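You operate a simulated robot arm through the tools that you are given. There is no shell and no other tool. Be economical: measure what you need, move in short steps, check, and stop when the job is done.

You run a simulated robot arm. Do the job below in one go: nothing can be reset, and whatever is moved stays where it is left.

JOB
Change the pressure pot's empty grey tin for the full green one.
Fine: air off, vent to 0 bar before the clamp is freed; grey tin on the stand; lid shut and clamped, air off, vent left open. Set down upright: grey tin, green tin.

The check looks at the end state, three seconds after you hand in, the way a careful person would. Anything else that was tipped, shoved, dropped, spilled or broken makes it a failure. A push-on lid holds only when it is set on centred and level and pressed home; a screw cap is set on level and turned clockwise until tight.

ROBOT AND FRAMES
A 7-joint arm with a two-finger gripper, on a carriage that runs on a rail from [-1622, -23] to [758, 11] (x, y) and turns from -201 to 132 degrees about z. Base frame: it is fixed where the carriage stands at the start and does not move with it; the origin is on the floor, on the carriage's upright axis, x ahead of it, y to its left, z up. Units: mm, degrees, N and s.
Its first joint turns from -149.0 to 149.0 degrees. Places, roughly: air switch [700, -700, 800]; clamp switch [600, -700, 800]; inside of the pressure pot [700, -800, 700]; line gauge [-500, -1000, 1500]; pot gauge [900, -900, 1000]; pot lid [700, -800, 900]; pot stand [500, -800, 700]; pot vent [900, -700, 900]. Payload 2.45 kg.
The tool frame sits at the grasp point between the pads (the TCP): z along the fingers, y along the line on which they close. The tips reach 26 mm beyond it. The gripper opens to 96 mm. The gripper's body begins 69 mm behind the TCP.
Orientation is that of the tool frame in the base frame, as [roll, pitch, yaw] about the fixed x, y, z axes, in that order (R = Rz(yaw) Ry(pitch) Rx(roll)). With the fingers straight down and closing along the base's y, the tool's x points along the base's -x, its y along +y and its z along -z.

CONTROLS
- The arm moves only by the tool drive_tool. Its argument "motion" is a list that holds one entry, the list of rows, each a list of 7 numbers: the turn, a rotation vector about the tool's x, y, z in degrees, then the shift along the tool's x, y, z in mm, then the closure in counts, from 0 (fully open) to 255 (shut). In form: [[[rx, ry, rz, tx, ty, tz, grip], ...]]. A call has 1 to 20 rows; each row shifts and turns the commanded pose from where the row before left it, along the tool's axes as they then stand. Each row takes 0.2 s and may step no farther than 50 mm and 8.6 degrees from the row before; otherwise, or with a gripper value out of range, the whole call is refused. Where a pose cannot be reached the arm comes as near as it can. A force on the tool above 60 N (or 10 N above the force at the start of the call, whichever is more), or a blocked arm, ends the call early, and 0.2 s more pass. The fingers move at their own pace and stop on an object; they squeeze with about 44 N. The grip force told is the motor's: it shows also when the fingers shut on nothing. Time passes only in rows, and 0.2 s behind the last, so rows that do not move let the fingers close. The reply holds the time, the measured pose of the TCP, the force on the tool along the base axes, the opening and the grip force, in the units named above and with some noise, with the torque about the TCP (base axes, N m) and any sound that the robot's microphone picked up.
- Cameras (640 x 400 px; columns grow to the right, rows downward): "scene" is now at [13.4, 99.8, 1666.7]; the picture's right is [-0.77, -0.64, 0.00], its down [-0.33, 0.39, -0.86] and it looks along [0.55, -0.66, -0.51] (base axes); focal length 288 px, centre (320, 200). "wrist" rides on the gripper at [82, 3, -98] in the tool frame; the picture's right is [-0.04, 1.00, 0.00], its down [-0.73, -0.03, -0.68] and it looks along [-0.68, -0.03, 0.73] (tool axes); focal length 256 px, centre (320, 200). There is no depth. A picture from a camera that has moved, and an enlarged one, comes with that camera's place and axes in the base frame and with its lens.
- snapshot(camera): a new picture of that camera. It takes no simulated time.
- move_column(by): slides the trunk up (or, below 0, down) by that many mm; the arm and the scene camera ride with it, the base frame stays. It gives what a move gives, with no picture.
- base_move(legs): drives the robot by 1 to 6 legs, each [ahead, left, turn to the left] in mm, mm and degrees, along the robot's own axes; the way and the turn of a leg run together, so that a leg with both is an arc; at most 1500 mm and 180 degrees a leg. The arm and the cameras ride along, it lands a little off, and it stops where it bumps. It keeps to its track: a leg is cut to what the track allows. It gives what a move gives.
- pan_tilt(pan, tilt): turns the head with the scene camera to pan (to the left, within 155 degrees either way) and tilt (down, from -29 to 69), counted from straight ahead of the robot. It gives what a move gives.
- enlarge(camera, box): a new picture of the part [left, top, right, bottom] of that camera's present view, enlarged. It takes no simulated time.
- hand_in(): hands the job in; it is judged then, once.

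Go step by step. Nothing tells you exact positions but the pictures and the camera data: compare them with the known pose of the tool, close in by small moves and look again before you grip or let go. The budget is 120 turns and 90 pictures, counting those below and the enlarged ones. Unless the task says otherwise, let go and move clear before handing in, and close with one line.

The tools are called after "Request:" as name(argument=value, ...) on one line, values as JSON. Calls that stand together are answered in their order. drive_tool: Moves the arm, as the interface text tells. Its arguments: {"type":"object","properties":{"motion":{"type":"array","items":{"type":"array","items":{"type":"array","items":{"type":"number"}}}}},"required":["motion"]} The other tools are called the same way: move_column (by) slides the trunk up or down; base_move (legs) drives the base; pan_tilt (pan, tilt) turns the head that bears the scene camera; snapshot (camera) takes a picture; enlarge (camera, box) takes an enlarged picture of a part of a camera's view; hand_in () hands the job in.

At the start:

```text
time_s: 0.0
tool_pos: [726.1, -555.1, 1192.8]
orientation: [179.9, 0.0, -180.0]
ft_force: [0.5, -0.4, 0.2]
torque: [0.02, 0.03, 0.0]
width: 96.0
grip_force: 0.1
trunk travel left (down, up): [-650.0, 60.0]
robot x, y, heading: [2.5, 1.3, -0.2]
head pan, tilt: [-50.0, 30.4]
```

scene: 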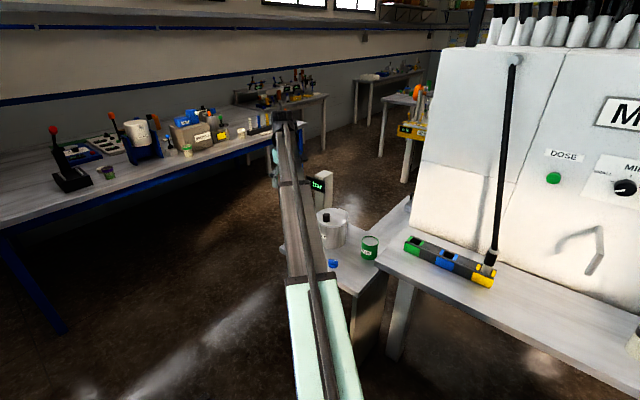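
wrist: 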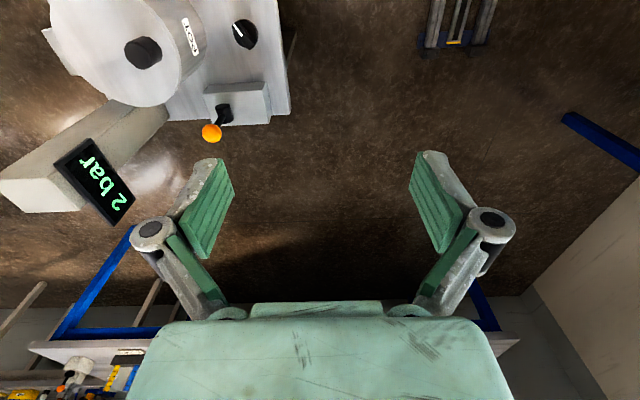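

The wrist view shows the pot, its gauge at 2 bar, and some switches. I'll look closer at the pot region before I move anything.

Request:
enlarge(camera="scene", box=[240, 150, 440, 300])

Request:
enlarge(camera="wrist", box=[0, 0, 320, 200])

```text
2.67 times, centred on (340, 225) of scene
camera zoom: at [13.4, 99.8, 1666.7], right [-0.77, -0.64, 0.0], down [-0.33, 0.39, -0.86], along [0.55, -0.66, -0.51], focal length 768 px, centre (267, 133)
```

zoom: 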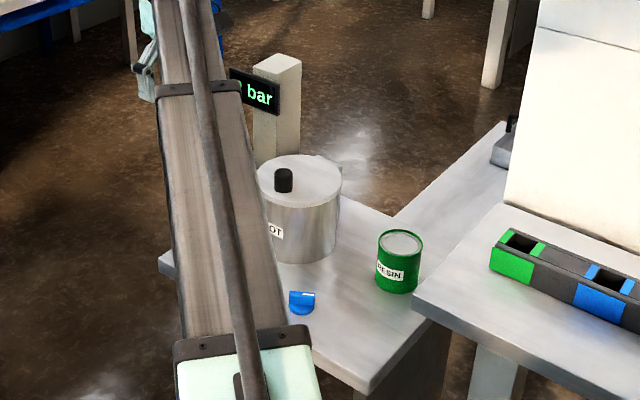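

```text
2.00 times, centred on (160, 100) of wrist
camera zoom: at [643.1, -551.5, 1292.4], right [0.04, 1.0, 0.0], down [0.73, -0.03, 0.68], along [0.68, -0.03, -0.73], focal length 512 px, centre (640, 400)
```

zoom: 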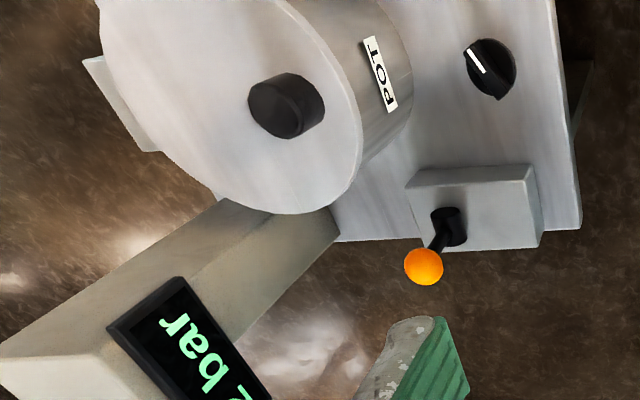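

I place the lid knob near (725,-798,893), the air knob near (735,-695) and the orange-ball lever, probably the vent, near (860,-750). I'll move the arm back for a clearer view.

Request:
drive_tool(motion=[[[0, 0, 0, 50, 0, 0, 0], [0, 0, 0, 50, 0, 0, 0], [0, 0, 0, 50, 0, 0, 0], [0, 0, 0, 50, 0, 0, 0], [0, 0, 0, 50, 0, 0, 0]]])

Request:
snapshot(camera="wrist")

Request:
enlarge(camera="scene", box=[240, 150, 440, 300])

```text
time_s: 1.2
tool_pos: [473.1, -553.1, 1190.2]
orientation: [-179.9, 0.0, -180.0]
ft_force: [-0.5, 0.4, 0.6]
torque: [-0.04, -0.02, 0.01]
width: 96.1
grip_force: 0.0
trunk travel left (down, up): [-650.0, 60.0]
robot x, y, heading: [0.7, -2.7, -0.1]
head pan, tilt: [-50.0, 30.4]
```

```text
85 pictures are left
camera wrist: at [390.5, -549.5, 1289.1], right [0.04, 1.0, 0.0], down [0.73, -0.03, 0.68], along [0.68, -0.03, -0.73], focal length 256 px, centre (320, 200)
```

wrist: 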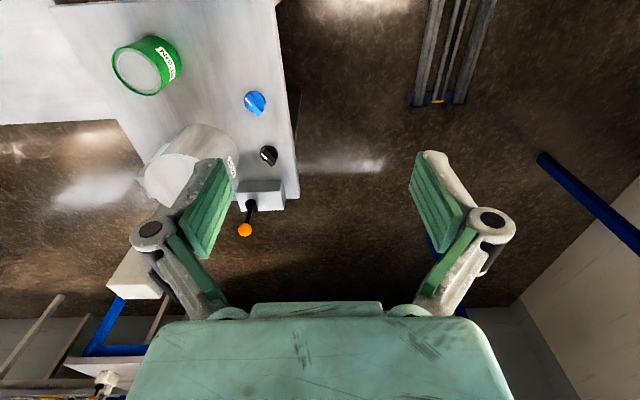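

```text
2.67 times, centred on (340, 225) of scene
camera zoom: at [13.0, 99.9, 1666.7], right [-0.77, -0.64, 0.0], down [-0.33, 0.39, -0.86], along [0.55, -0.66, -0.51], focal length 768 px, centre (267, 133)
```

zoom: 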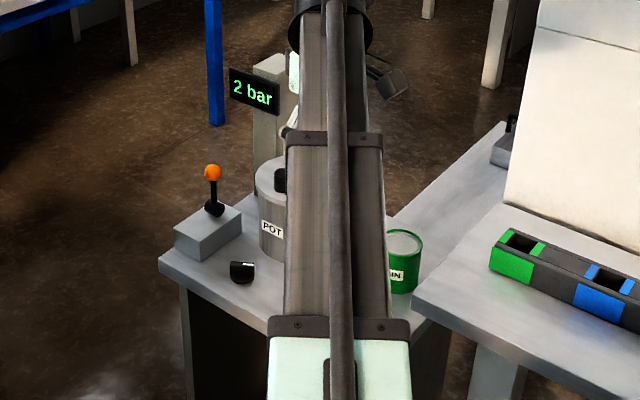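

Request:
enlarge(camera="wrist", box=[200, 80, 320, 155])

Request:
enlarge(camera="scene", box=[285, 190, 365, 240])

Request:
enlarge(camera="wrist", box=[100, 120, 300, 245])

```text
5.33 times, centred on (260, 118) of wrist
camera zoom: at [390.5, -549.5, 1289.1], right [0.04, 1.0, 0.0], down [0.73, -0.03, 0.68], along [0.68, -0.03, -0.73], focal length 1365 px, centre (640, 640)
```

zoom: 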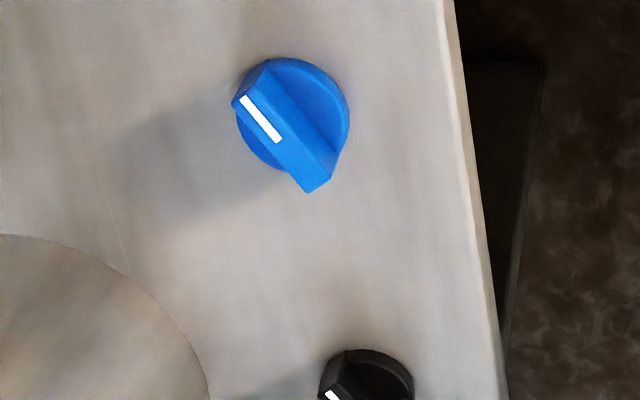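

```text
8.00 times, centred on (325, 215) of scene
camera zoom: at [13.0, 99.9, 1666.7], right [-0.77, -0.64, 0.0], down [-0.33, 0.39, -0.86], along [0.55, -0.66, -0.51], focal length 2305 px, centre (280, 80)
```

zoom: 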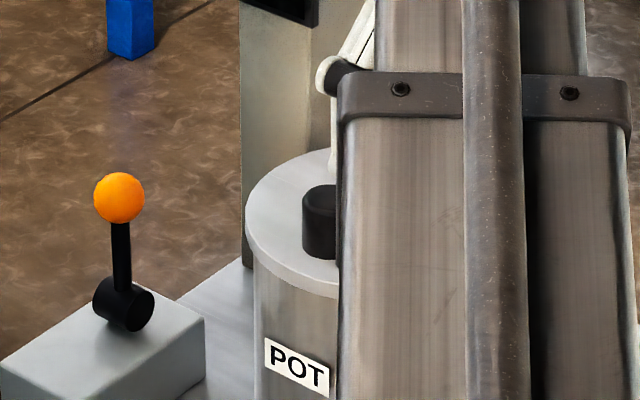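

```text
3.20 times, centred on (200, 182) of wrist
camera zoom: at [390.5, -549.5, 1289.1], right [0.04, 1.0, 0.0], down [0.73, -0.03, 0.68], along [0.68, -0.03, -0.73], focal length 819 px, centre (704, 256)
```

zoom: 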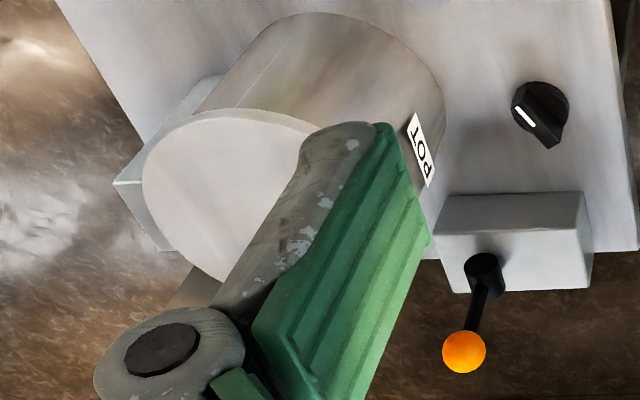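

Pot and tins lie too far from the axis, so I'll drive along the rail to about x=650 and look again.

Request:
base_move(legs=[[640, 8, 0]])

Request:
pan_tilt(pan=-90, tilt=42)

Request:
snapshot(camera="scene")

Request:
snapshot(camera="wrist")

```text
time_s: 4.7
tool_pos: [1094.2, -547.9, 1189.7]
orientation: [180.0, 0.1, 179.5]
ft_force: [0.2, -0.2, 0.7]
torque: [0.0, 0.02, -0.02]
width: 96.0
grip_force: 0.1
trunk travel left (down, up): [-650.0, 60.0]
robot x, y, heading: [624.6, 13.4, -0.3]
head pan, tilt: [-50.0, 30.4]
```

```text
time_s: 5.8
tool_pos: [1093.3, -547.4, 1189.5]
orientation: [179.9, -0.1, 179.5]
ft_force: [0.5, 0.6, 0.6]
torque: [-0.02, 0.0, 0.01]
width: 96.0
grip_force: 0.1
trunk travel left (down, up): [-650.0, 60.0]
robot x, y, heading: [622.3, 9.6, -0.5]
head pan, tilt: [-90.0, 42.0]
```

```text
80 pictures are left
camera scene: at [581.2, 94.8, 1649.1], right [-1.0, 0.01, 0.0], down [0.01, 0.67, -0.74], along [-0.01, -0.74, -0.67], focal length 288 px, centre (320, 200)
```

scene: 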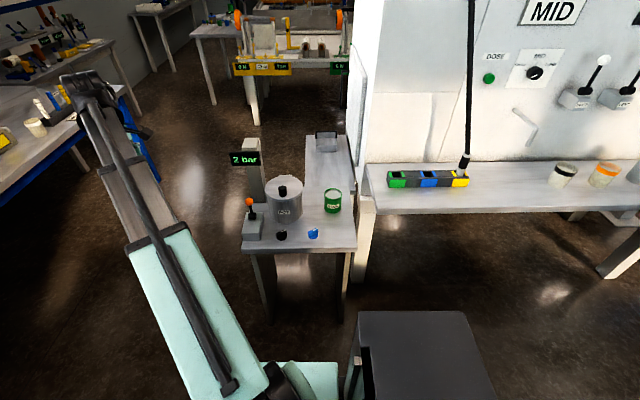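

```text
79 pictures are left
camera wrist: at [1011.5, -544.2, 1289.2], right [0.05, 1.0, 0.0], down [0.73, -0.04, 0.68], along [0.68, -0.03, -0.73], focal length 256 px, centre (320, 200)
```

wrist: 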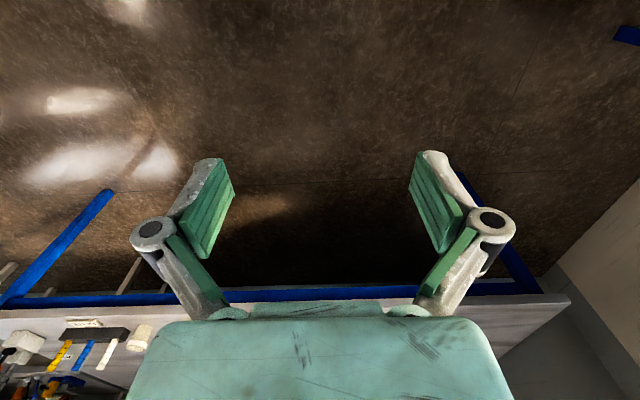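

Good, now the scene view is clear. I'll enlarge on the stand and measure, then look at the line gauge area.

Request:
enlarge(camera="scene", box=[220, 130, 370, 255])

Request:
enlarge(camera="scene", box=[240, 190, 340, 250])

```text
3.20 times, centred on (295, 192) of scene
camera zoom: at [581.2, 94.8, 1649.1], right [-1.0, 0.01, 0.0], down [0.01, 0.67, -0.74], along [-0.01, -0.74, -0.67], focal length 922 px, centre (400, 224)
```

zoom: 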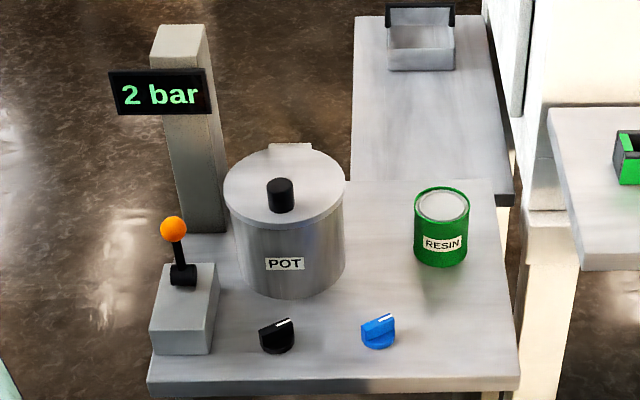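

```text
6.40 times, centred on (290, 220) of scene
camera zoom: at [581.2, 94.8, 1649.1], right [-1.0, 0.01, 0.0], down [0.01, 0.67, -0.74], along [-0.01, -0.74, -0.67], focal length 1844 px, centre (512, 72)
```

zoom: 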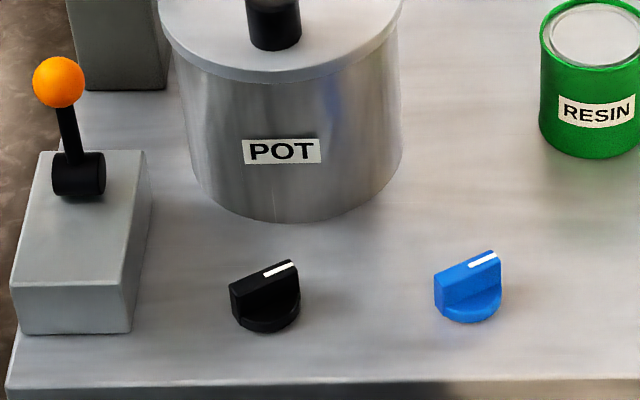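

The layout is clear: the vent lever, black air knob and blue clamp knob sit in front of the pot, and the lid appears to hinge at the rear. I'll bring the wrist over the front of the stand, facing the pot.

Request:
drive_tool(motion=[[[0, 0, 0, 45, -6, 0, 0], [0, 0, 0, 45, -6, 0, 0], [0, 0, 0, 45, -6, 0, 0], [0, 0, 0, 45, -6, 0, 0], [0, 0, 0, 45, -6, 0, 0], [0, 0, 0, 45, -6, 0, 0], [0, 0, 0, 45, -6, 0, 0], [0, 0, 0, 45, -6, 0, 0], [0, 0, 8.2, 0, 0, 0, 0], [0, 0, 8.2, 0, 0, 0, 0], [0, 0, 8.2, 0, 0, 0, 0], [0, 0, 8.2, 0, 0, 0, 0], [0, 0, 8.2, 0, 0, 0, 0], [0, 0, 8.2, 0, 0, 0, 0], [0, 0, 8.2, 0, 0, 0, 0], [0, 0, 8.2, 0, 0, 0, 0], [0, 0, 8.2, 0, 0, 0, 0], [0, 0, 8.2, 0, 0, 0, 0], [0, 0, 7.5, 0, 0, 0, 0]]])

Request:
move_column(by=-180)

Request:
snapshot(camera="wrist")

```text
time_s: 9.8
tool_pos: [733.3, -592.4, 1190.0]
orientation: [180.0, 0.0, 89.7]
ft_force: [-0.6, 0.8, -0.7]
torque: [0.02, 0.0, -0.01]
width: 95.9
grip_force: 0.1
trunk travel left (down, up): [-650.0, 60.0]
robot x, y, heading: [626.0, 11.5, -0.4]
head pan, tilt: [-90.0, 42.0]
```

```text
time_s: 11.8
tool_pos: [733.2, -592.6, 1010.4]
orientation: [180.0, 0.1, 90.0]
ft_force: [-0.2, -0.6, 0.0]
torque: [-0.01, -0.01, 0.01]
width: 96.0
grip_force: 0.0
trunk travel left (down, up): [-470.0, 240.0]
robot x, y, heading: [624.5, 7.5, -0.4]
head pan, tilt: [-90.0, 42.0]
```

```text
76 pictures are left
camera wrist: at [735.6, -511.0, 1109.8], right [1.0, -0.04, 0.0], down [-0.03, -0.73, 0.68], along [-0.03, -0.68, -0.73], focal length 256 px, centre (320, 200)
```

wrist: 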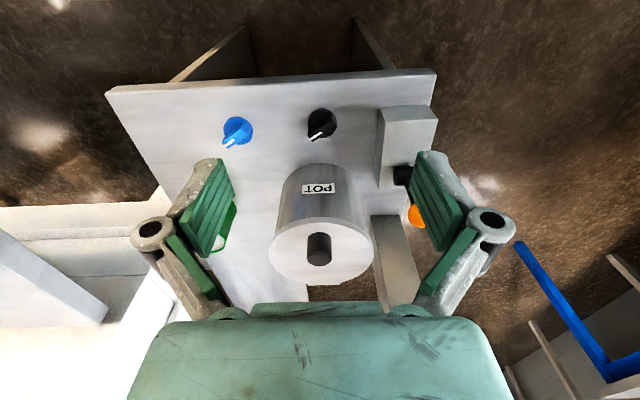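

Request:
enlarge(camera="wrist", box=[200, 60, 460, 220])

Request:
enlarge(camera="wrist", box=[210, 95, 350, 160])

```text
2.46 times, centred on (330, 140) of wrist
camera zoom: at [735.6, -511.0, 1109.8], right [1.0, -0.04, 0.0], down [-0.03, -0.73, 0.68], along [-0.03, -0.68, -0.73], focal length 630 px, centre (295, 348)
```

zoom: 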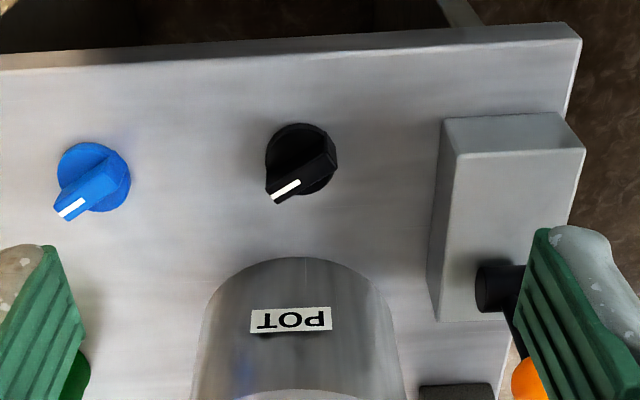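

```text
4.57 times, centred on (280, 128) of wrist
camera zoom: at [735.6, -511.0, 1109.8], right [1.0, -0.04, 0.0], down [-0.03, -0.73, 0.68], along [-0.03, -0.68, -0.73], focal length 1170 px, centre (503, 531)
```

zoom: 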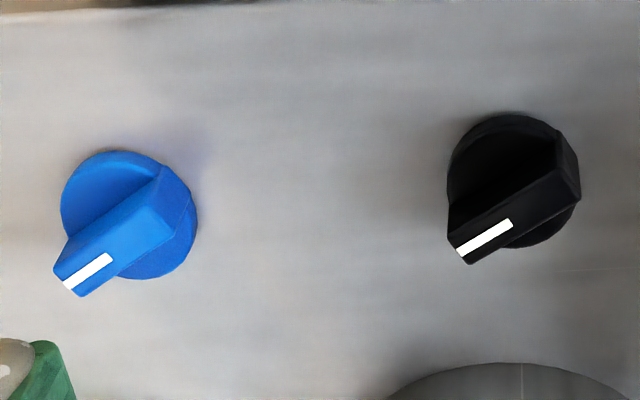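

The air knob is at about (731,-692), its ridge pointing along -135° with the top near z≈760. I'll align the fingers across the ridge above it and lower.

Request:
drive_tool(motion=[[[0, 0, 0, -50, -1, 0, 100], [0, 0, 0, -49.4, -1, 0, 100], [0, 0, 7.5, 0, 0, 0, 100], [0, 0, 7.5, 0, 0, 0, 100], [0, 0, 7.5, 0, 0, 0, 100], [0, 0, 7.5, 0, 0, 0, 100], [0, 0, 7.5, 0, 0, 0, 100], [0, 0, 7.5, 0, 0, 0, 100]]])

Request:
move_column(by=-190)

Request:
snapshot(camera="wrist")

Request:
enlarge(camera="scene", box=[220, 100, 370, 225])

```text
time_s: 13.6
tool_pos: [731.8, -690.9, 1011.7]
orientation: [179.9, 0.0, 44.9]
ft_force: [-0.5, 0.1, 0.9]
torque: [0.0, 0.01, 0.02]
width: 58.4
grip_force: 0.1
trunk travel left (down, up): [-470.0, 240.0]
robot x, y, heading: [622.6, 7.5, -0.5]
head pan, tilt: [-90.0, 42.0]
```

```text
time_s: 15.7
tool_pos: [730.6, -691.0, 821.7]
orientation: [-180.0, 0.0, 45.0]
ft_force: [-0.4, 0.0, -0.4]
torque: [-0.01, -0.01, 0.01]
width: 58.2
grip_force: 0.2
trunk travel left (down, up): [-280.0, 430.0]
robot x, y, heading: [625.8, 7.9, -0.5]
head pan, tilt: [-90.0, 42.0]
```

```text
73 pictures are left
camera wrist: at [790.7, -635.9, 920.1], right [0.68, -0.74, 0.0], down [-0.54, -0.5, 0.68], along [-0.5, -0.46, -0.73], focal length 256 px, centre (320, 200)
```

wrist: 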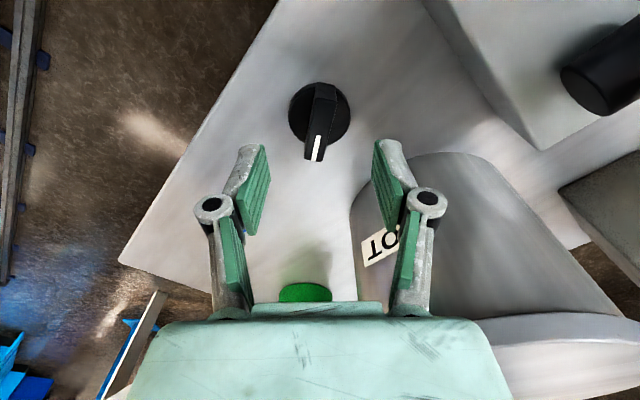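

```text
3.20 times, centred on (295, 162) of scene
camera zoom: at [581.1, 94.8, 1279.1], right [-1.0, 0.01, 0.0], down [0.01, 0.67, -0.74], along [-0.01, -0.74, -0.67], focal length 922 px, centre (400, 320)
```

zoom: 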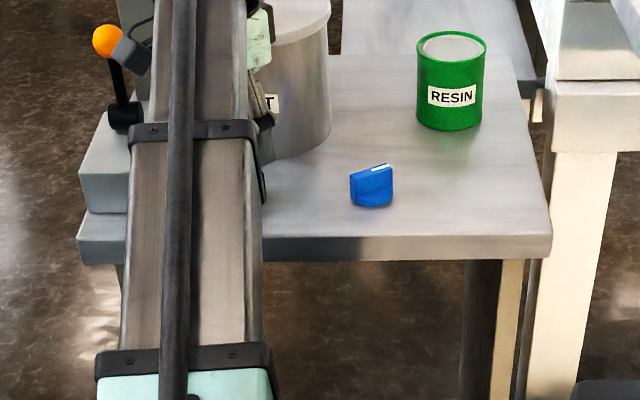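

Aligned over the knob. I'll lower with the fingers either side of the ridge and check.

Request:
drive_tool(motion=[[[0, 0, 0, 0, 0, 20, 100], [0, 0, 0, 0, 0, 20, 100], [0, 0, 0, 0, 0, 9, 100]]])

Request:
snapshot(camera="wrist")

```text
time_s: 16.4
tool_pos: [731.9, -692.5, 771.7]
orientation: [-180.0, 0.0, 45.0]
ft_force: [0.2, 0.8, 0.2]
torque: [0.0, 0.02, 0.01]
width: 58.1
grip_force: 0.1
trunk travel left (down, up): [-280.0, 430.0]
robot x, y, heading: [623.6, 6.2, -0.3]
head pan, tilt: [-90.0, 42.0]
```

```text
71 pictures are left
camera wrist: at [791.0, -636.6, 870.6], right [0.68, -0.74, 0.0], down [-0.54, -0.5, 0.68], along [-0.5, -0.46, -0.73], focal length 256 px, centre (320, 200)
```

wrist: 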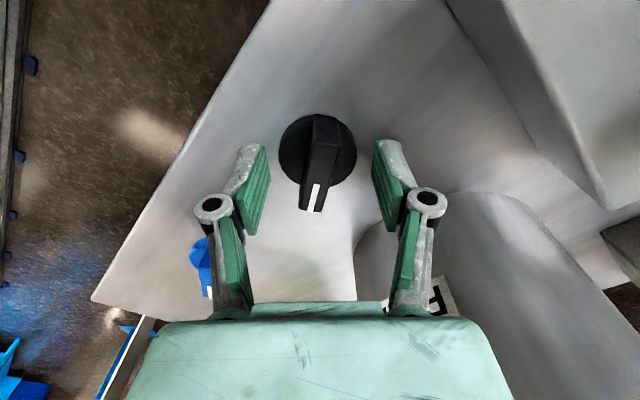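

Tips are only just past the ridge top; I'll lower slightly more, then close.

Request:
drive_tool(motion=[[[0, 0, 0, 0, 0, 7, 100], [0, 0, 0, 0, 0, 0, 255], [0, 0, 0, 0, 0, 0, 255], [0, 0, 0, 0, 0, 0, 255]]])

Request:
snapshot(camera="wrist")

```text
time_s: 17.4
tool_pos: [731.9, -691.6, 766.3]
orientation: [-179.9, 0.0, 44.9]
ft_force: [-6.7, 6.5, 13.4]
torque: [0.34, 0.11, 0.03]
width: 13.5
grip_force: 40.4
trunk travel left (down, up): [-280.0, 430.0]
robot x, y, heading: [625.2, 9.2, -0.4]
head pan, tilt: [-90.0, 42.0]
```

```text
70 pictures are left
camera wrist: at [790.7, -635.3, 865.1], right [0.68, -0.74, 0.0], down [-0.54, -0.5, 0.68], along [-0.5, -0.46, -0.73], focal length 256 px, centre (320, 200)
```

wrist: 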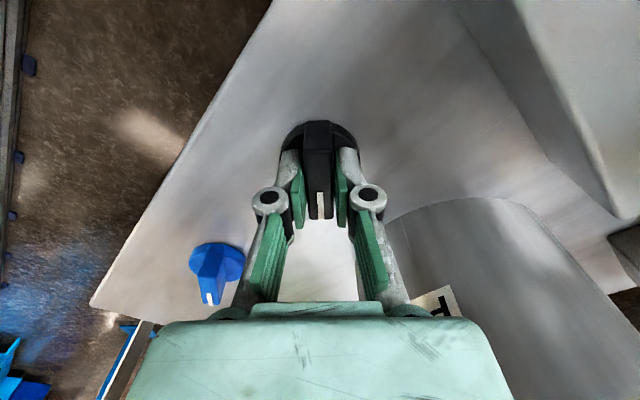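

Gripped (13.5 mm). I'll turn it counterclockwise (seen from above) in part and watch torque and sound.

Request:
drive_tool(motion=[[[0, 0, -5, 0, 0, 0, 255], [0, 0, -5, 0, 0, 0, 255], [0, 0, -5, 0, 0, 0, 255], [0, 0, -5, 0, 0, 0, 255]]])

```text
time_s: 18.4
tool_pos: [732.2, -691.3, 765.4]
orientation: [179.9, 0.0, 65.1]
ft_force: [-2.3, -3.6, 18.3]
torque: [1.0, -0.42, 0.0]
width: 13.4
grip_force: 39.7
trunk travel left (down, up): [-280.0, 430.0]
robot x, y, heading: [626.0, 10.1, -0.7]
head pan, tilt: [-90.0, 42.0]
```

Request:
drive_tool(motion=[[[0, 0, -6, 0, 0, 0, 255], [0, 0, -6, 0, 0, 0, 255], [0, 0, -6, 0, 0, 0, 255], [0, 0, -6, 0, 0, 0, 255], [0, 0, -6, 0, 0, 0, 255], [0, 0, -6, 0, 0, 0, 255]]])

Request:
snapshot(camera="wrist")

```text
time_s: 19.9
tool_pos: [732.2, -689.5, 766.1]
orientation: [-180.0, 0.1, 101.0]
ft_force: [8.7, -2.7, 23.7]
torque: [0.04, -0.18, -1.56]
width: 17.0
grip_force: 42.6
trunk travel left (down, up): [-280.0, 430.0]
robot x, y, heading: [628.0, 7.5, -0.7]
head pan, tilt: [-90.0, 42.0]
```

```text
69 pictures are left
camera wrist: at [719.3, -609.5, 865.1], right [0.99, 0.15, 0.0], down [0.11, -0.72, 0.68], along [0.1, -0.67, -0.73], focal length 256 px, centre (320, 200)
```

wrist: 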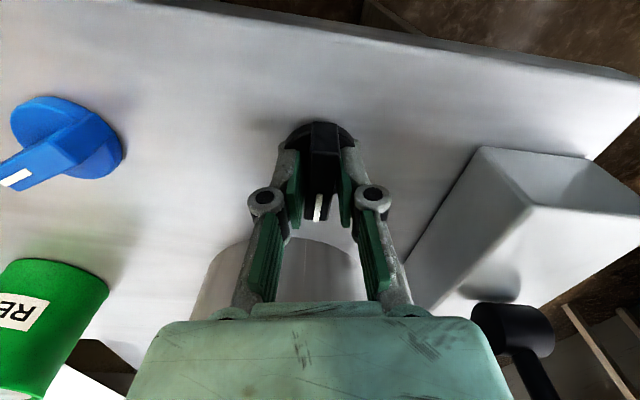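

The knob meets a stop with its pointer facing straight back. I'll relax, release, rise and look.

Request:
drive_tool(motion=[[[0, 0, 6, 0, 0, -1, 255], [0, 0, 0, 0, 0, 0, 150], [0, 0, 0, 0, 0, 0, 100], [0, 0, 0, 0, 0, -30, 100], [0, 0, 0, 0, 0, -40, 100]]])

Request:
snapshot(camera="wrist")

Request:
enlarge(camera="scene", box=[220, 50, 370, 175])

```text
time_s: 21.1
tool_pos: [728.6, -690.4, 836.0]
orientation: [180.0, 0.0, 95.0]
ft_force: [-0.7, 0.0, -0.6]
torque: [0.01, -0.01, 0.03]
width: 58.1
grip_force: 0.1
trunk travel left (down, up): [-280.0, 430.0]
robot x, y, heading: [621.4, 10.5, -0.3]
head pan, tilt: [-90.0, 42.0]
```

```text
68 pictures are left
camera wrist: at [723.6, -610.1, 935.1], right [1.0, 0.05, 0.0], down [0.03, -0.73, 0.68], along [0.03, -0.68, -0.73], focal length 256 px, centre (320, 200)
```

wrist: 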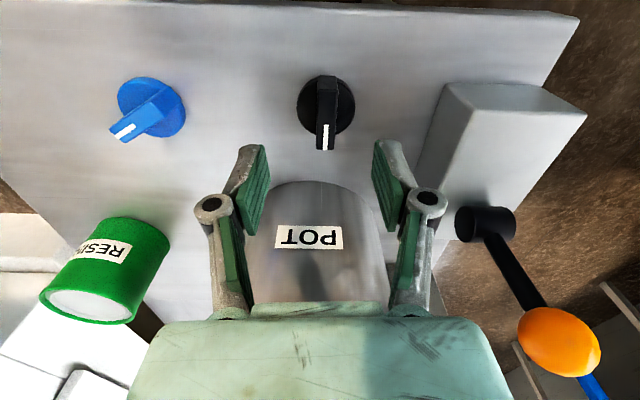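

```text
3.20 times, centred on (295, 112) of scene
camera zoom: at [581.2, 94.6, 1279.0], right [-1.0, 0.01, 0.0], down [0.01, 0.67, -0.74], along [-0.01, -0.74, -0.67], focal length 922 px, centre (400, 480)
```

zoom: 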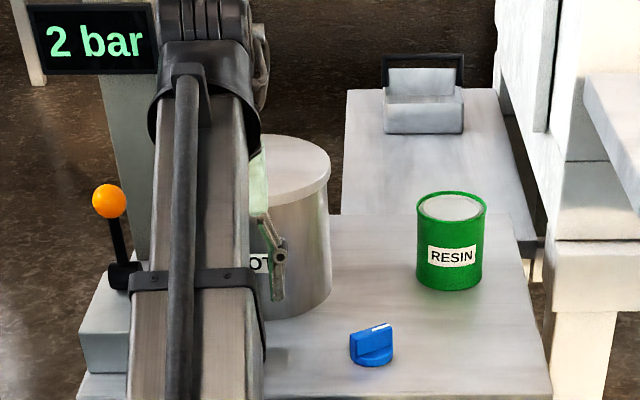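

The air knob now points straight back at its stop. The vent lever stands upright from its hub at (851,-744,806), with the ball at (850,-743,888); I'll approach the ball from above.

Request:
drive_tool(motion=[[[0, 0, 5, 0, 0, 0, 100], [0, 0, 0, 0, 0, -40, 100], [0, 0, 0, 0, 0, -40, 100], [0, 0, 0, 0, 0, -40, 100], [0, 0, 0, -10, 40, 0, 100], [0, 0, 0, -20, 40, 0, 100], [0, 0, 0, -23, 41, 0, 100]]])

Request:
snapshot(camera="wrist")

Request:
snapshot(camera="scene")

```text
time_s: 22.6
tool_pos: [854.6, -769.1, 914.2]
orientation: [-179.9, 0.0, 90.0]
ft_force: [-1.6, 0.7, 0.5]
torque: [-0.03, -0.05, -0.01]
width: 62.0
grip_force: 0.2
out of reach, approached as far as the arm can: row 3, 4, 5
trunk travel left (down, up): [-280.0, 430.0]
robot x, y, heading: [625.3, 6.3, -0.5]
head pan, tilt: [-90.0, 42.0]
```

```text
66 pictures are left
camera wrist: at [856.4, -687.1, 1013.2], right [1.0, -0.04, 0.0], down [-0.03, -0.73, 0.68], along [-0.03, -0.68, -0.73], focal length 256 px, centre (320, 200)
```

wrist: 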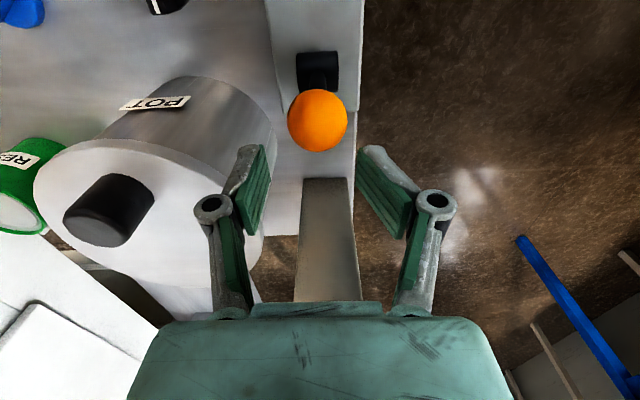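

```text
65 pictures are left
camera scene: at [580.7, 95.3, 1279.0], right [-1.0, 0.01, 0.0], down [0.01, 0.67, -0.74], along [-0.01, -0.74, -0.67], focal length 288 px, centre (320, 200)
```

scene: 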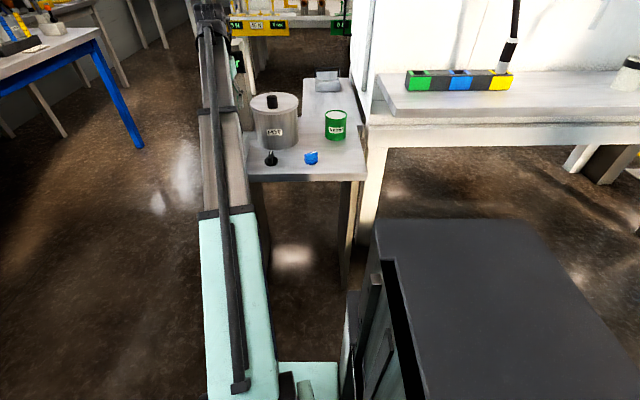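

The arm hit its upper reach here and overshot behind the ball; I'll raise the column, then centre over the ball.

Request:
move_column(by=60)

Request:
drive_tool(motion=[[[0, 0, 0, 22, -2, 0, 100], [0, 0, 0, 0, 0, 0, 100]]])

Request:
snapshot(camera="wrist")

```text
time_s: 23.6
tool_pos: [853.5, -768.1, 972.4]
orientation: [-179.9, 0.0, 90.0]
ft_force: [0.3, -0.3, 0.7]
torque: [0.01, -0.02, -0.01]
width: 58.4
grip_force: 0.0
trunk travel left (down, up): [-340.0, 370.0]
robot x, y, heading: [625.2, 9.6, -0.3]
head pan, tilt: [-90.0, 42.0]
```

```text
time_s: 24.2
tool_pos: [851.3, -745.4, 973.9]
orientation: [180.0, 0.0, 90.0]
ft_force: [-0.2, 0.3, 0.4]
torque: [0.01, 0.01, 0.01]
width: 58.5
grip_force: 0.1
trunk travel left (down, up): [-340.0, 370.0]
robot x, y, heading: [622.5, 11.1, -0.8]
head pan, tilt: [-90.0, 42.0]
```

```text
64 pictures are left
camera wrist: at [853.3, -664.8, 1072.6], right [1.0, -0.04, 0.0], down [-0.03, -0.73, 0.68], along [-0.03, -0.68, -0.73], focal length 256 px, centre (320, 200)
```

wrist: 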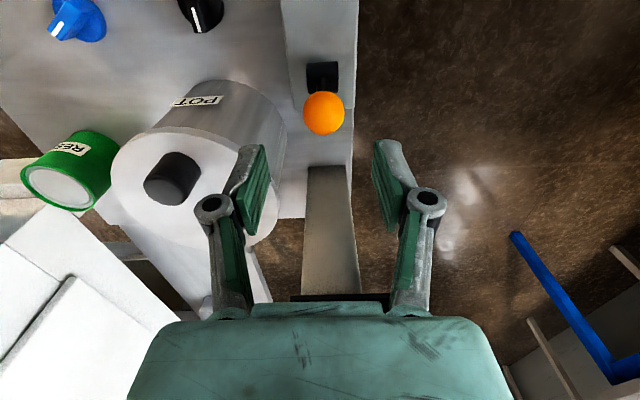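

Centred. Lower onto the ball with the column, then grip.

Request:
move_column(by=-84)

Request:
drive_tool(motion=[[[0, 0, 0, -2, 1, 0, 180], [0, 0, 0, 0, 0, 0, 255], [0, 0, 0, 0, 0, 0, 255], [0, 0, 0, 0, 0, 0, 255]]])

Request:
snapshot(camera="wrist")

```text
time_s: 25.4
tool_pos: [851.3, -746.1, 888.7]
orientation: [179.9, 0.0, 90.0]
ft_force: [-0.2, 0.8, -0.3]
torque: [0.0, 0.0, -0.04]
width: 58.5
grip_force: 0.1
trunk travel left (down, up): [-256.0, 454.0]
robot x, y, heading: [624.0, 9.3, -0.5]
head pan, tilt: [-90.0, 42.0]
```

```text
time_s: 26.4
tool_pos: [853.1, -746.4, 889.8]
orientation: [-180.0, -0.1, 90.2]
ft_force: [13.0, 3.2, 5.1]
torque: [0.15, -0.14, 0.11]
width: 29.8
grip_force: 44.7
trunk travel left (down, up): [-256.0, 454.0]
robot x, y, heading: [625.5, 9.1, -0.5]
head pan, tilt: [-90.0, 42.0]
```

```text
63 pictures are left
camera wrist: at [855.6, -665.5, 989.0], right [1.0, -0.04, 0.0], down [-0.03, -0.73, 0.68], along [-0.03, -0.68, -0.73], focal length 256 px, centre (320, 200)
```

wrist: 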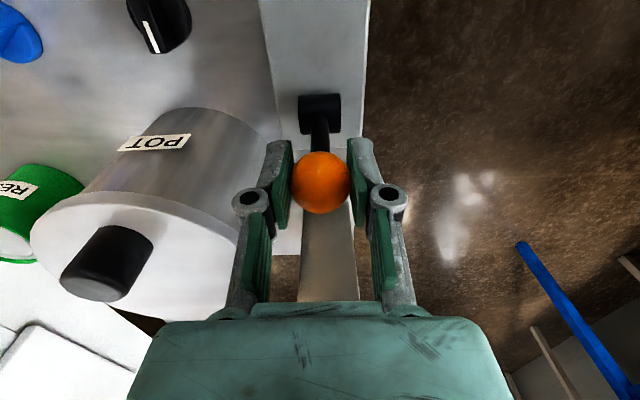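

Ball gripped. I'll try a small pull toward the front (+y) and read the force.

Request:
drive_tool(motion=[[[0, 0, 0, 5, 0, 0, 255], [0, 0, 0, 5, 0, 0, 255], [0, 0, 0, 5, 0, 1, 255]]])

```text
time_s: 27.2
tool_pos: [854.2, -735.5, 888.8]
orientation: [179.9, 0.3, 90.0]
ft_force: [21.3, -15.2, 6.2]
torque: [-1.31, -0.11, -0.03]
width: 30.2
grip_force: 45.2
trunk travel left (down, up): [-256.0, 454.0]
robot x, y, heading: [627.8, 8.0, -0.3]
head pan, tilt: [-90.0, 42.0]
```

Request:
drive_tool(motion=[[[0, 0, 0, 6, -1, 1, 255], [0, 0, 0, 6, -1, 2, 255]]])

Request:
snapshot(camera="wrist")

```text
time_s: 27.9
tool_pos: [853.3, -721.3, 885.4]
orientation: [179.9, 0.3, 90.2]
ft_force: [26.5, -14.1, 4.8]
torque: [-1.26, -0.05, 0.01]
width: 29.9
grip_force: 45.2
trunk travel left (down, up): [-256.0, 454.0]
robot x, y, heading: [627.9, 6.9, -0.8]
head pan, tilt: [-90.0, 42.0]
```

```text
62 pictures are left
camera wrist: at [855.1, -640.2, 984.0], right [1.0, -0.04, 0.0], down [-0.03, -0.73, 0.68], along [-0.03, -0.68, -0.73], focal length 256 px, centre (320, 200)
```

wrist: 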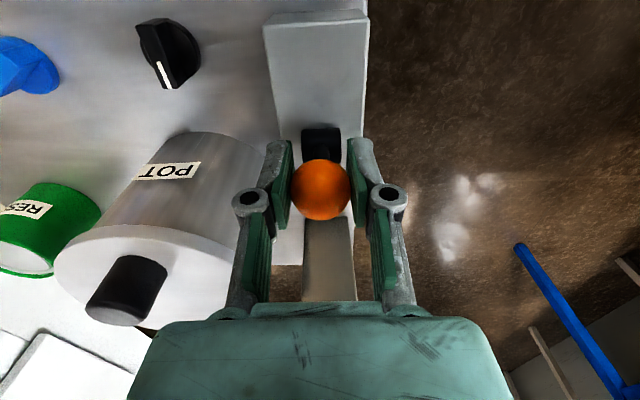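

The lever follows toward the front with light friction. I'll continue along the arc.

Request:
drive_tool(motion=[[[0, 0, 0, 11, -1, 4, 255], [0, 0, 0, 10, -1, 5.5, 255], [0, 0, 0, 9, 0, 7, 255], [0, 0, 0, 8, 0, 8, 255]]])

Request:
snapshot(camera="scene")

```text
time_s: 28.9
tool_pos: [853.2, -682.2, 859.3]
orientation: [179.7, 0.0, 90.2]
ft_force: [36.2, -5.7, 13.3]
torque: [-1.22, 0.01, 0.26]
width: 29.8
grip_force: 44.6
trunk travel left (down, up): [-256.0, 454.0]
robot x, y, heading: [625.2, 6.2, -0.6]
head pan, tilt: [-90.0, 42.0]
```

```text
61 pictures are left
camera scene: at [583.6, 95.5, 1255.2], right [-1.0, 0.01, 0.0], down [0.0, 0.67, -0.74], along [-0.01, -0.74, -0.67], focal length 288 px, centre (320, 200)
```

scene: 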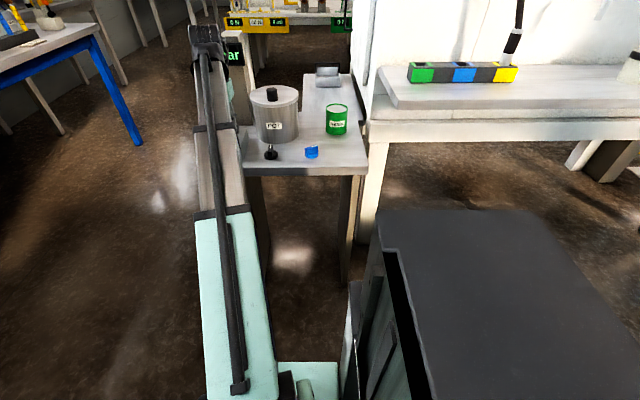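

Request:
drive_tool(motion=[[[0, 0, 0, 4, 3, 5, 255], [0, 0, 0, 5, 2, 6, 255], [0, 0, 0, 4, 0, 7, 255], [0, 0, 0, 3, 0, 7, 255]]])

Request:
snapshot(camera="wrist")

```text
time_s: 29.9
tool_pos: [852.7, -667.9, 831.4]
orientation: [-179.8, 0.0, 89.9]
ft_force: [12.0, -12.9, 1.2]
torque: [-0.08, 0.16, 0.17]
width: 35.1
grip_force: 44.3
trunk travel left (down, up): [-256.0, 454.0]
robot x, y, heading: [626.8, 10.7, -0.3]
head pan, tilt: [-90.0, 42.0]
```

```text
60 pictures are left
camera wrist: at [855.3, -587.8, 931.1], right [1.0, -0.04, 0.0], down [-0.03, -0.73, 0.68], along [-0.03, -0.68, -0.74], focal length 256 px, centre (320, 200)
```

wrist: 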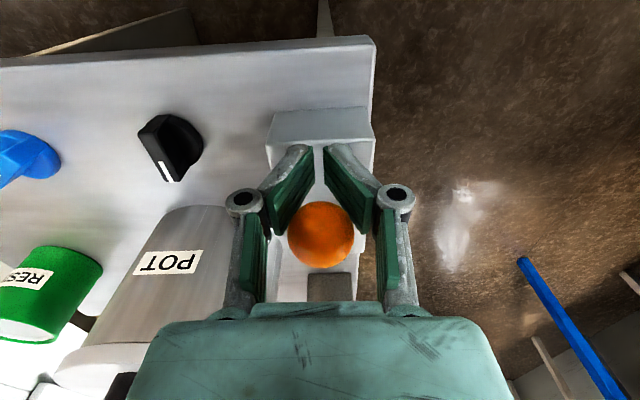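

The lever reached its stop and the fingers slid off the ball. I'll open, rise clear, and read the gauge.

Request:
drive_tool(motion=[[[0, 0, 0, 0, 0, 0, 60], [0, 0, 0, 0, 0, 0, 60], [0, 0, 0, 0, 0, -30, 60], [0, 0, 0, 0, 0, -40, 60]]])

Request:
snapshot(camera="wrist")

Request:
snapshot(camera="scene")

```text
time_s: 30.9
tool_pos: [855.2, -677.3, 885.6]
orientation: [179.8, 1.3, 90.0]
ft_force: [0.5, 0.3, 0.0]
torque: [0.01, 0.0, -0.03]
width: 73.8
grip_force: 0.1
out of reach, approached as far as the arm can: row 4
trunk travel left (down, up): [-256.0, 454.0]
robot x, y, heading: [629.3, 9.1, -0.4]
head pan, tilt: [-90.0, 42.0]
```

```text
59 pictures are left
camera wrist: at [857.3, -593.7, 983.6], right [1.0, -0.04, 0.01], down [-0.03, -0.72, 0.7], along [-0.02, -0.69, -0.72], focal length 256 px, centre (320, 200)
```

wrist: 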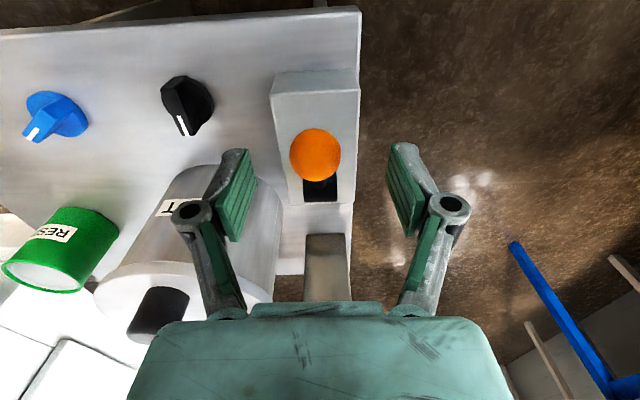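

```text
58 pictures are left
camera scene: at [581.1, 94.8, 1255.0], right [-1.0, 0.01, 0.0], down [0.01, 0.67, -0.74], along [-0.01, -0.74, -0.67], focal length 288 px, centre (320, 200)
```

scene: 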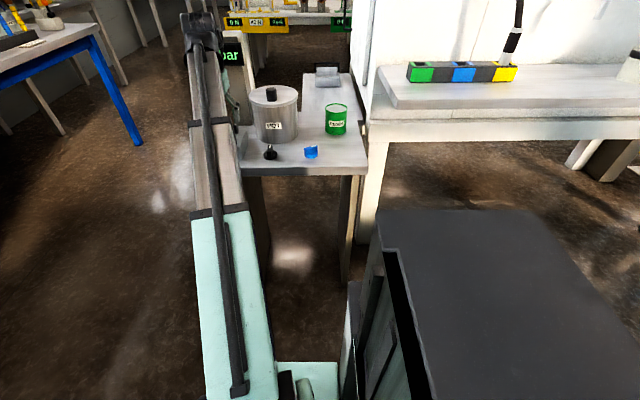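

Request:
drive_tool(motion=[[[0, 0, 0, 8, -42, 5, 60], [0, 0, 0, 8, -42, 0, 60], [0, 0, 0, 8, -42, 0, 60], [0, 0, 0, 0, -42, 0, 60], [0, 0, 0, 0, -42, 0, 60], [0, 0, 0, 0, -45, 0, 60]]])

Request:
enlarge(camera="scene", box=[200, 20, 370, 180])

Request:
snapshot(camera="wrist")

```text
time_s: 31.4
tool_pos: [818.5, -676.5, 871.7]
orientation: [178.1, 1.2, 91.7]
ft_force: [19.5, -4.2, 9.3]
torque: [-0.13, -0.63, -0.13]
width: 91.5
grip_force: 13.5
out of reach, approached as far as the arm can: row 1, 2
trunk travel left (down, up): [-256.0, 454.0]
robot x, y, heading: [625.8, 10.6, -0.3]
head pan, tilt: [-90.0, 42.0]
stopped in row 2: the force on the tool passed its limit at 89 N (the readings are from after the stop); the commanded pose is now the measured one
```

```text
2.50 times, centred on (285, 100) of scene
camera zoom: at [583.1, 95.0, 1255.4], right [-1.0, 0.0, 0.0], down [0.0, 0.67, -0.74], along [0.0, -0.74, -0.67], focal length 720 px, centre (408, 450)
```

zoom: 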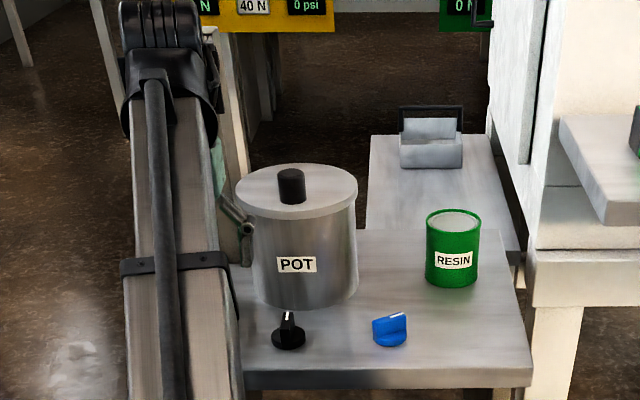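

```text
56 pictures are left
camera wrist: at [815.2, -592.9, 968.4], right [1.0, -0.01, 0.03], down [-0.03, -0.72, 0.69], along [0.02, -0.69, -0.72], focal length 256 px, centre (320, 200)
```

wrist: 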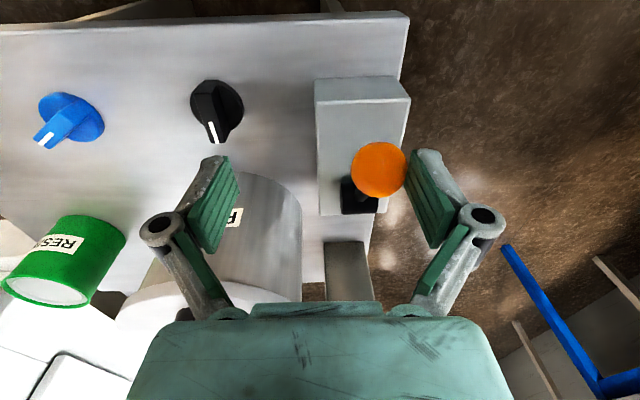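

I swept a finger sideways into the ball — my mistake, since the tips were below ball height. I'll back off +x, raise the column, and only then move across.

Request:
drive_tool(motion=[[[0, 0, 0, 0, 20, 0, 60], [0, 0, 0, 0, 17, 0, 60]]])

Request:
move_column(by=120)

Request:
snapshot(camera="wrist")

```text
time_s: 32.0
tool_pos: [850.8, -674.8, 869.0]
orientation: [178.4, 1.0, 91.3]
ft_force: [0.1, 0.2, 0.4]
torque: [-0.02, 0.02, -0.01]
width: 73.3
grip_force: 0.0
trunk travel left (down, up): [-256.0, 454.0]
robot x, y, heading: [625.6, 10.0, -0.3]
head pan, tilt: [-90.0, 42.0]
```

```text
time_s: 33.5
tool_pos: [852.4, -673.9, 988.7]
orientation: [178.3, 1.0, 91.4]
ft_force: [0.3, 0.0, -0.4]
torque: [0.01, -0.01, 0.01]
width: 73.4
grip_force: 0.1
trunk travel left (down, up): [-376.0, 334.0]
robot x, y, heading: [624.7, 7.0, -0.3]
head pan, tilt: [-90.0, 42.0]
```

```text
55 pictures are left
camera wrist: at [849.9, -591.4, 1087.0], right [1.0, -0.02, 0.03], down [-0.03, -0.72, 0.69], along [0.01, -0.69, -0.72], focal length 256 px, centre (320, 200)
```

wrist: 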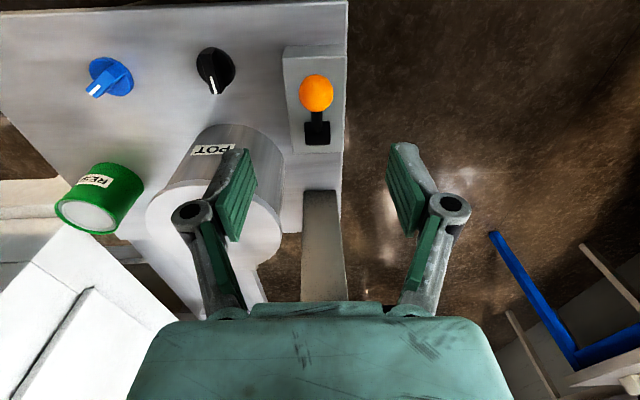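

Lever is intact, tilted forward. I'll level the tool and move across, well above the ball and lid.

Request:
drive_tool(motion=[[[1.7, 1.0, 1.4, 0, 0, 0, 60], [0, 0, 0, 0, -42, 0, 60], [0, 0, 0, 0, -42, 0, 60], [0, 0, 0, 0, -42, 0, 60], [0, 0, 0, 0, -42, 0, 60], [0, 0, 0, 0, -42, 0, 100], [0, 0, 0, 0, -42, 0, 100]]])

Request:
enlarge(camera="scene", box=[200, 50, 370, 210])

Request:
snapshot(camera="wrist")

```text
time_s: 35.1
tool_pos: [598.7, -683.3, 983.7]
orientation: [-179.9, 0.2, 90.0]
ft_force: [0.7, 0.2, -0.3]
torque: [0.0, -0.01, 0.01]
width: 58.4
grip_force: 0.0
out of reach, approached as far as the arm can: row 3, 5
trunk travel left (down, up): [-376.0, 334.0]
robot x, y, heading: [627.5, 7.0, -0.5]
head pan, tilt: [-90.0, 42.0]
```

```text
2.50 times, centred on (285, 130) of scene
camera zoom: at [581.8, 94.6, 1375.1], right [-1.0, 0.0, 0.0], down [0.0, 0.67, -0.74], along [0.0, -0.74, -0.67], focal length 720 px, centre (408, 375)
```

zoom: 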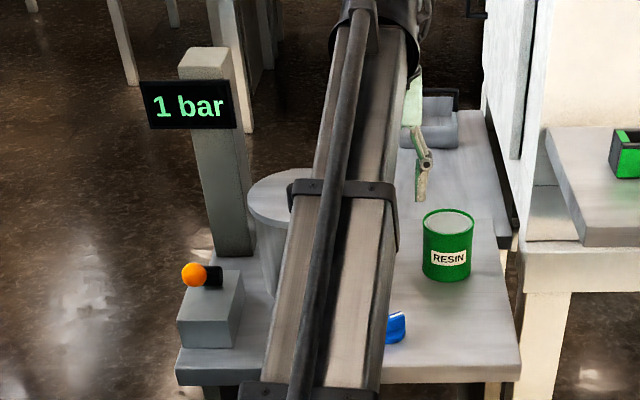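

```text
53 pictures are left
camera wrist: at [600.7, -600.0, 1083.0], right [1.0, -0.04, 0.0], down [-0.03, -0.73, 0.68], along [-0.03, -0.68, -0.73], focal length 256 px, centre (320, 200)
```

wrist: 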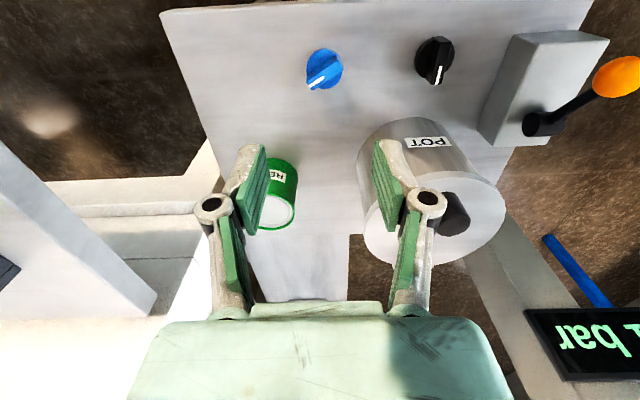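

The pot is at 1 bar and falling. I'll wait while aligning over the blue clamp knob, without touching it, then re-read the gauge.

Request:
drive_tool(motion=[[[0, 0, 0, -12, 2, 0, 100], [0, 0, 7.5, 0, 0, 0, 100], [0, 0, 7.5, 0, 0, 0, 100], [0, 0, 7.5, 0, 0, 0, 100], [0, 0, 7.5, 0, 0, 0, 100], [0, 0, 7.5, 0, 0, 0, 100], [0, 0, 5, 0, 0, 0, 100]]])

Request:
move_column(by=-160)

Request:
snapshot(camera="wrist")

Request:
snapshot(camera="scene")

```text
time_s: 36.7
tool_pos: [601.1, -691.1, 982.6]
orientation: [-180.0, 0.0, 47.3]
ft_force: [-0.3, -1.0, 0.3]
torque: [-0.01, -0.02, -0.02]
width: 58.5
grip_force: 0.1
trunk travel left (down, up): [-376.0, 334.0]
robot x, y, heading: [626.9, 8.0, -0.4]
head pan, tilt: [-90.0, 42.0]
```

```text
time_s: 38.5
tool_pos: [602.0, -689.9, 823.3]
orientation: [179.9, 0.0, 47.6]
ft_force: [-1.0, 0.7, 0.5]
torque: [-0.03, 0.01, 0.0]
width: 58.6
grip_force: 0.0
trunk travel left (down, up): [-216.0, 494.0]
robot x, y, heading: [627.0, 7.6, -0.3]
head pan, tilt: [-90.0, 42.0]
```

```text
52 pictures are left
camera wrist: at [658.5, -632.2, 921.6], right [0.71, -0.7, 0.0], down [-0.52, -0.52, 0.68], along [-0.48, -0.48, -0.73], focal length 256 px, centre (320, 200)
```

wrist: 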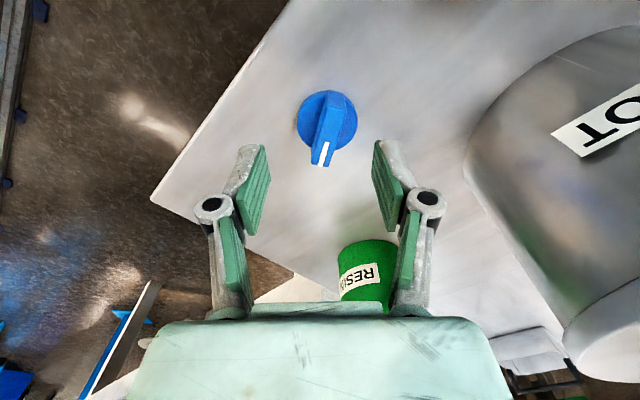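

```text
51 pictures are left
camera scene: at [581.5, 94.6, 1215.1], right [-1.0, 0.0, 0.0], down [0.0, 0.67, -0.74], along [0.0, -0.74, -0.67], focal length 288 px, centre (320, 200)
```

scene: 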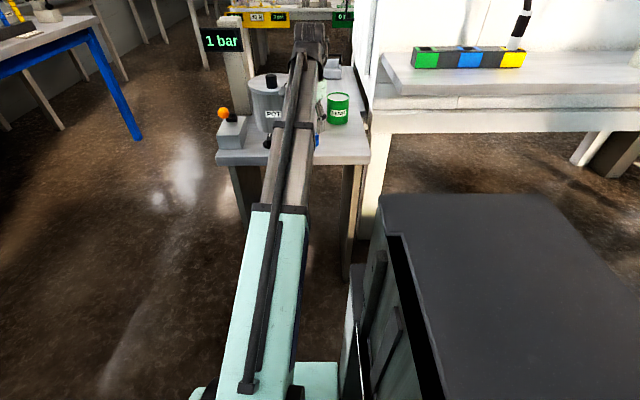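

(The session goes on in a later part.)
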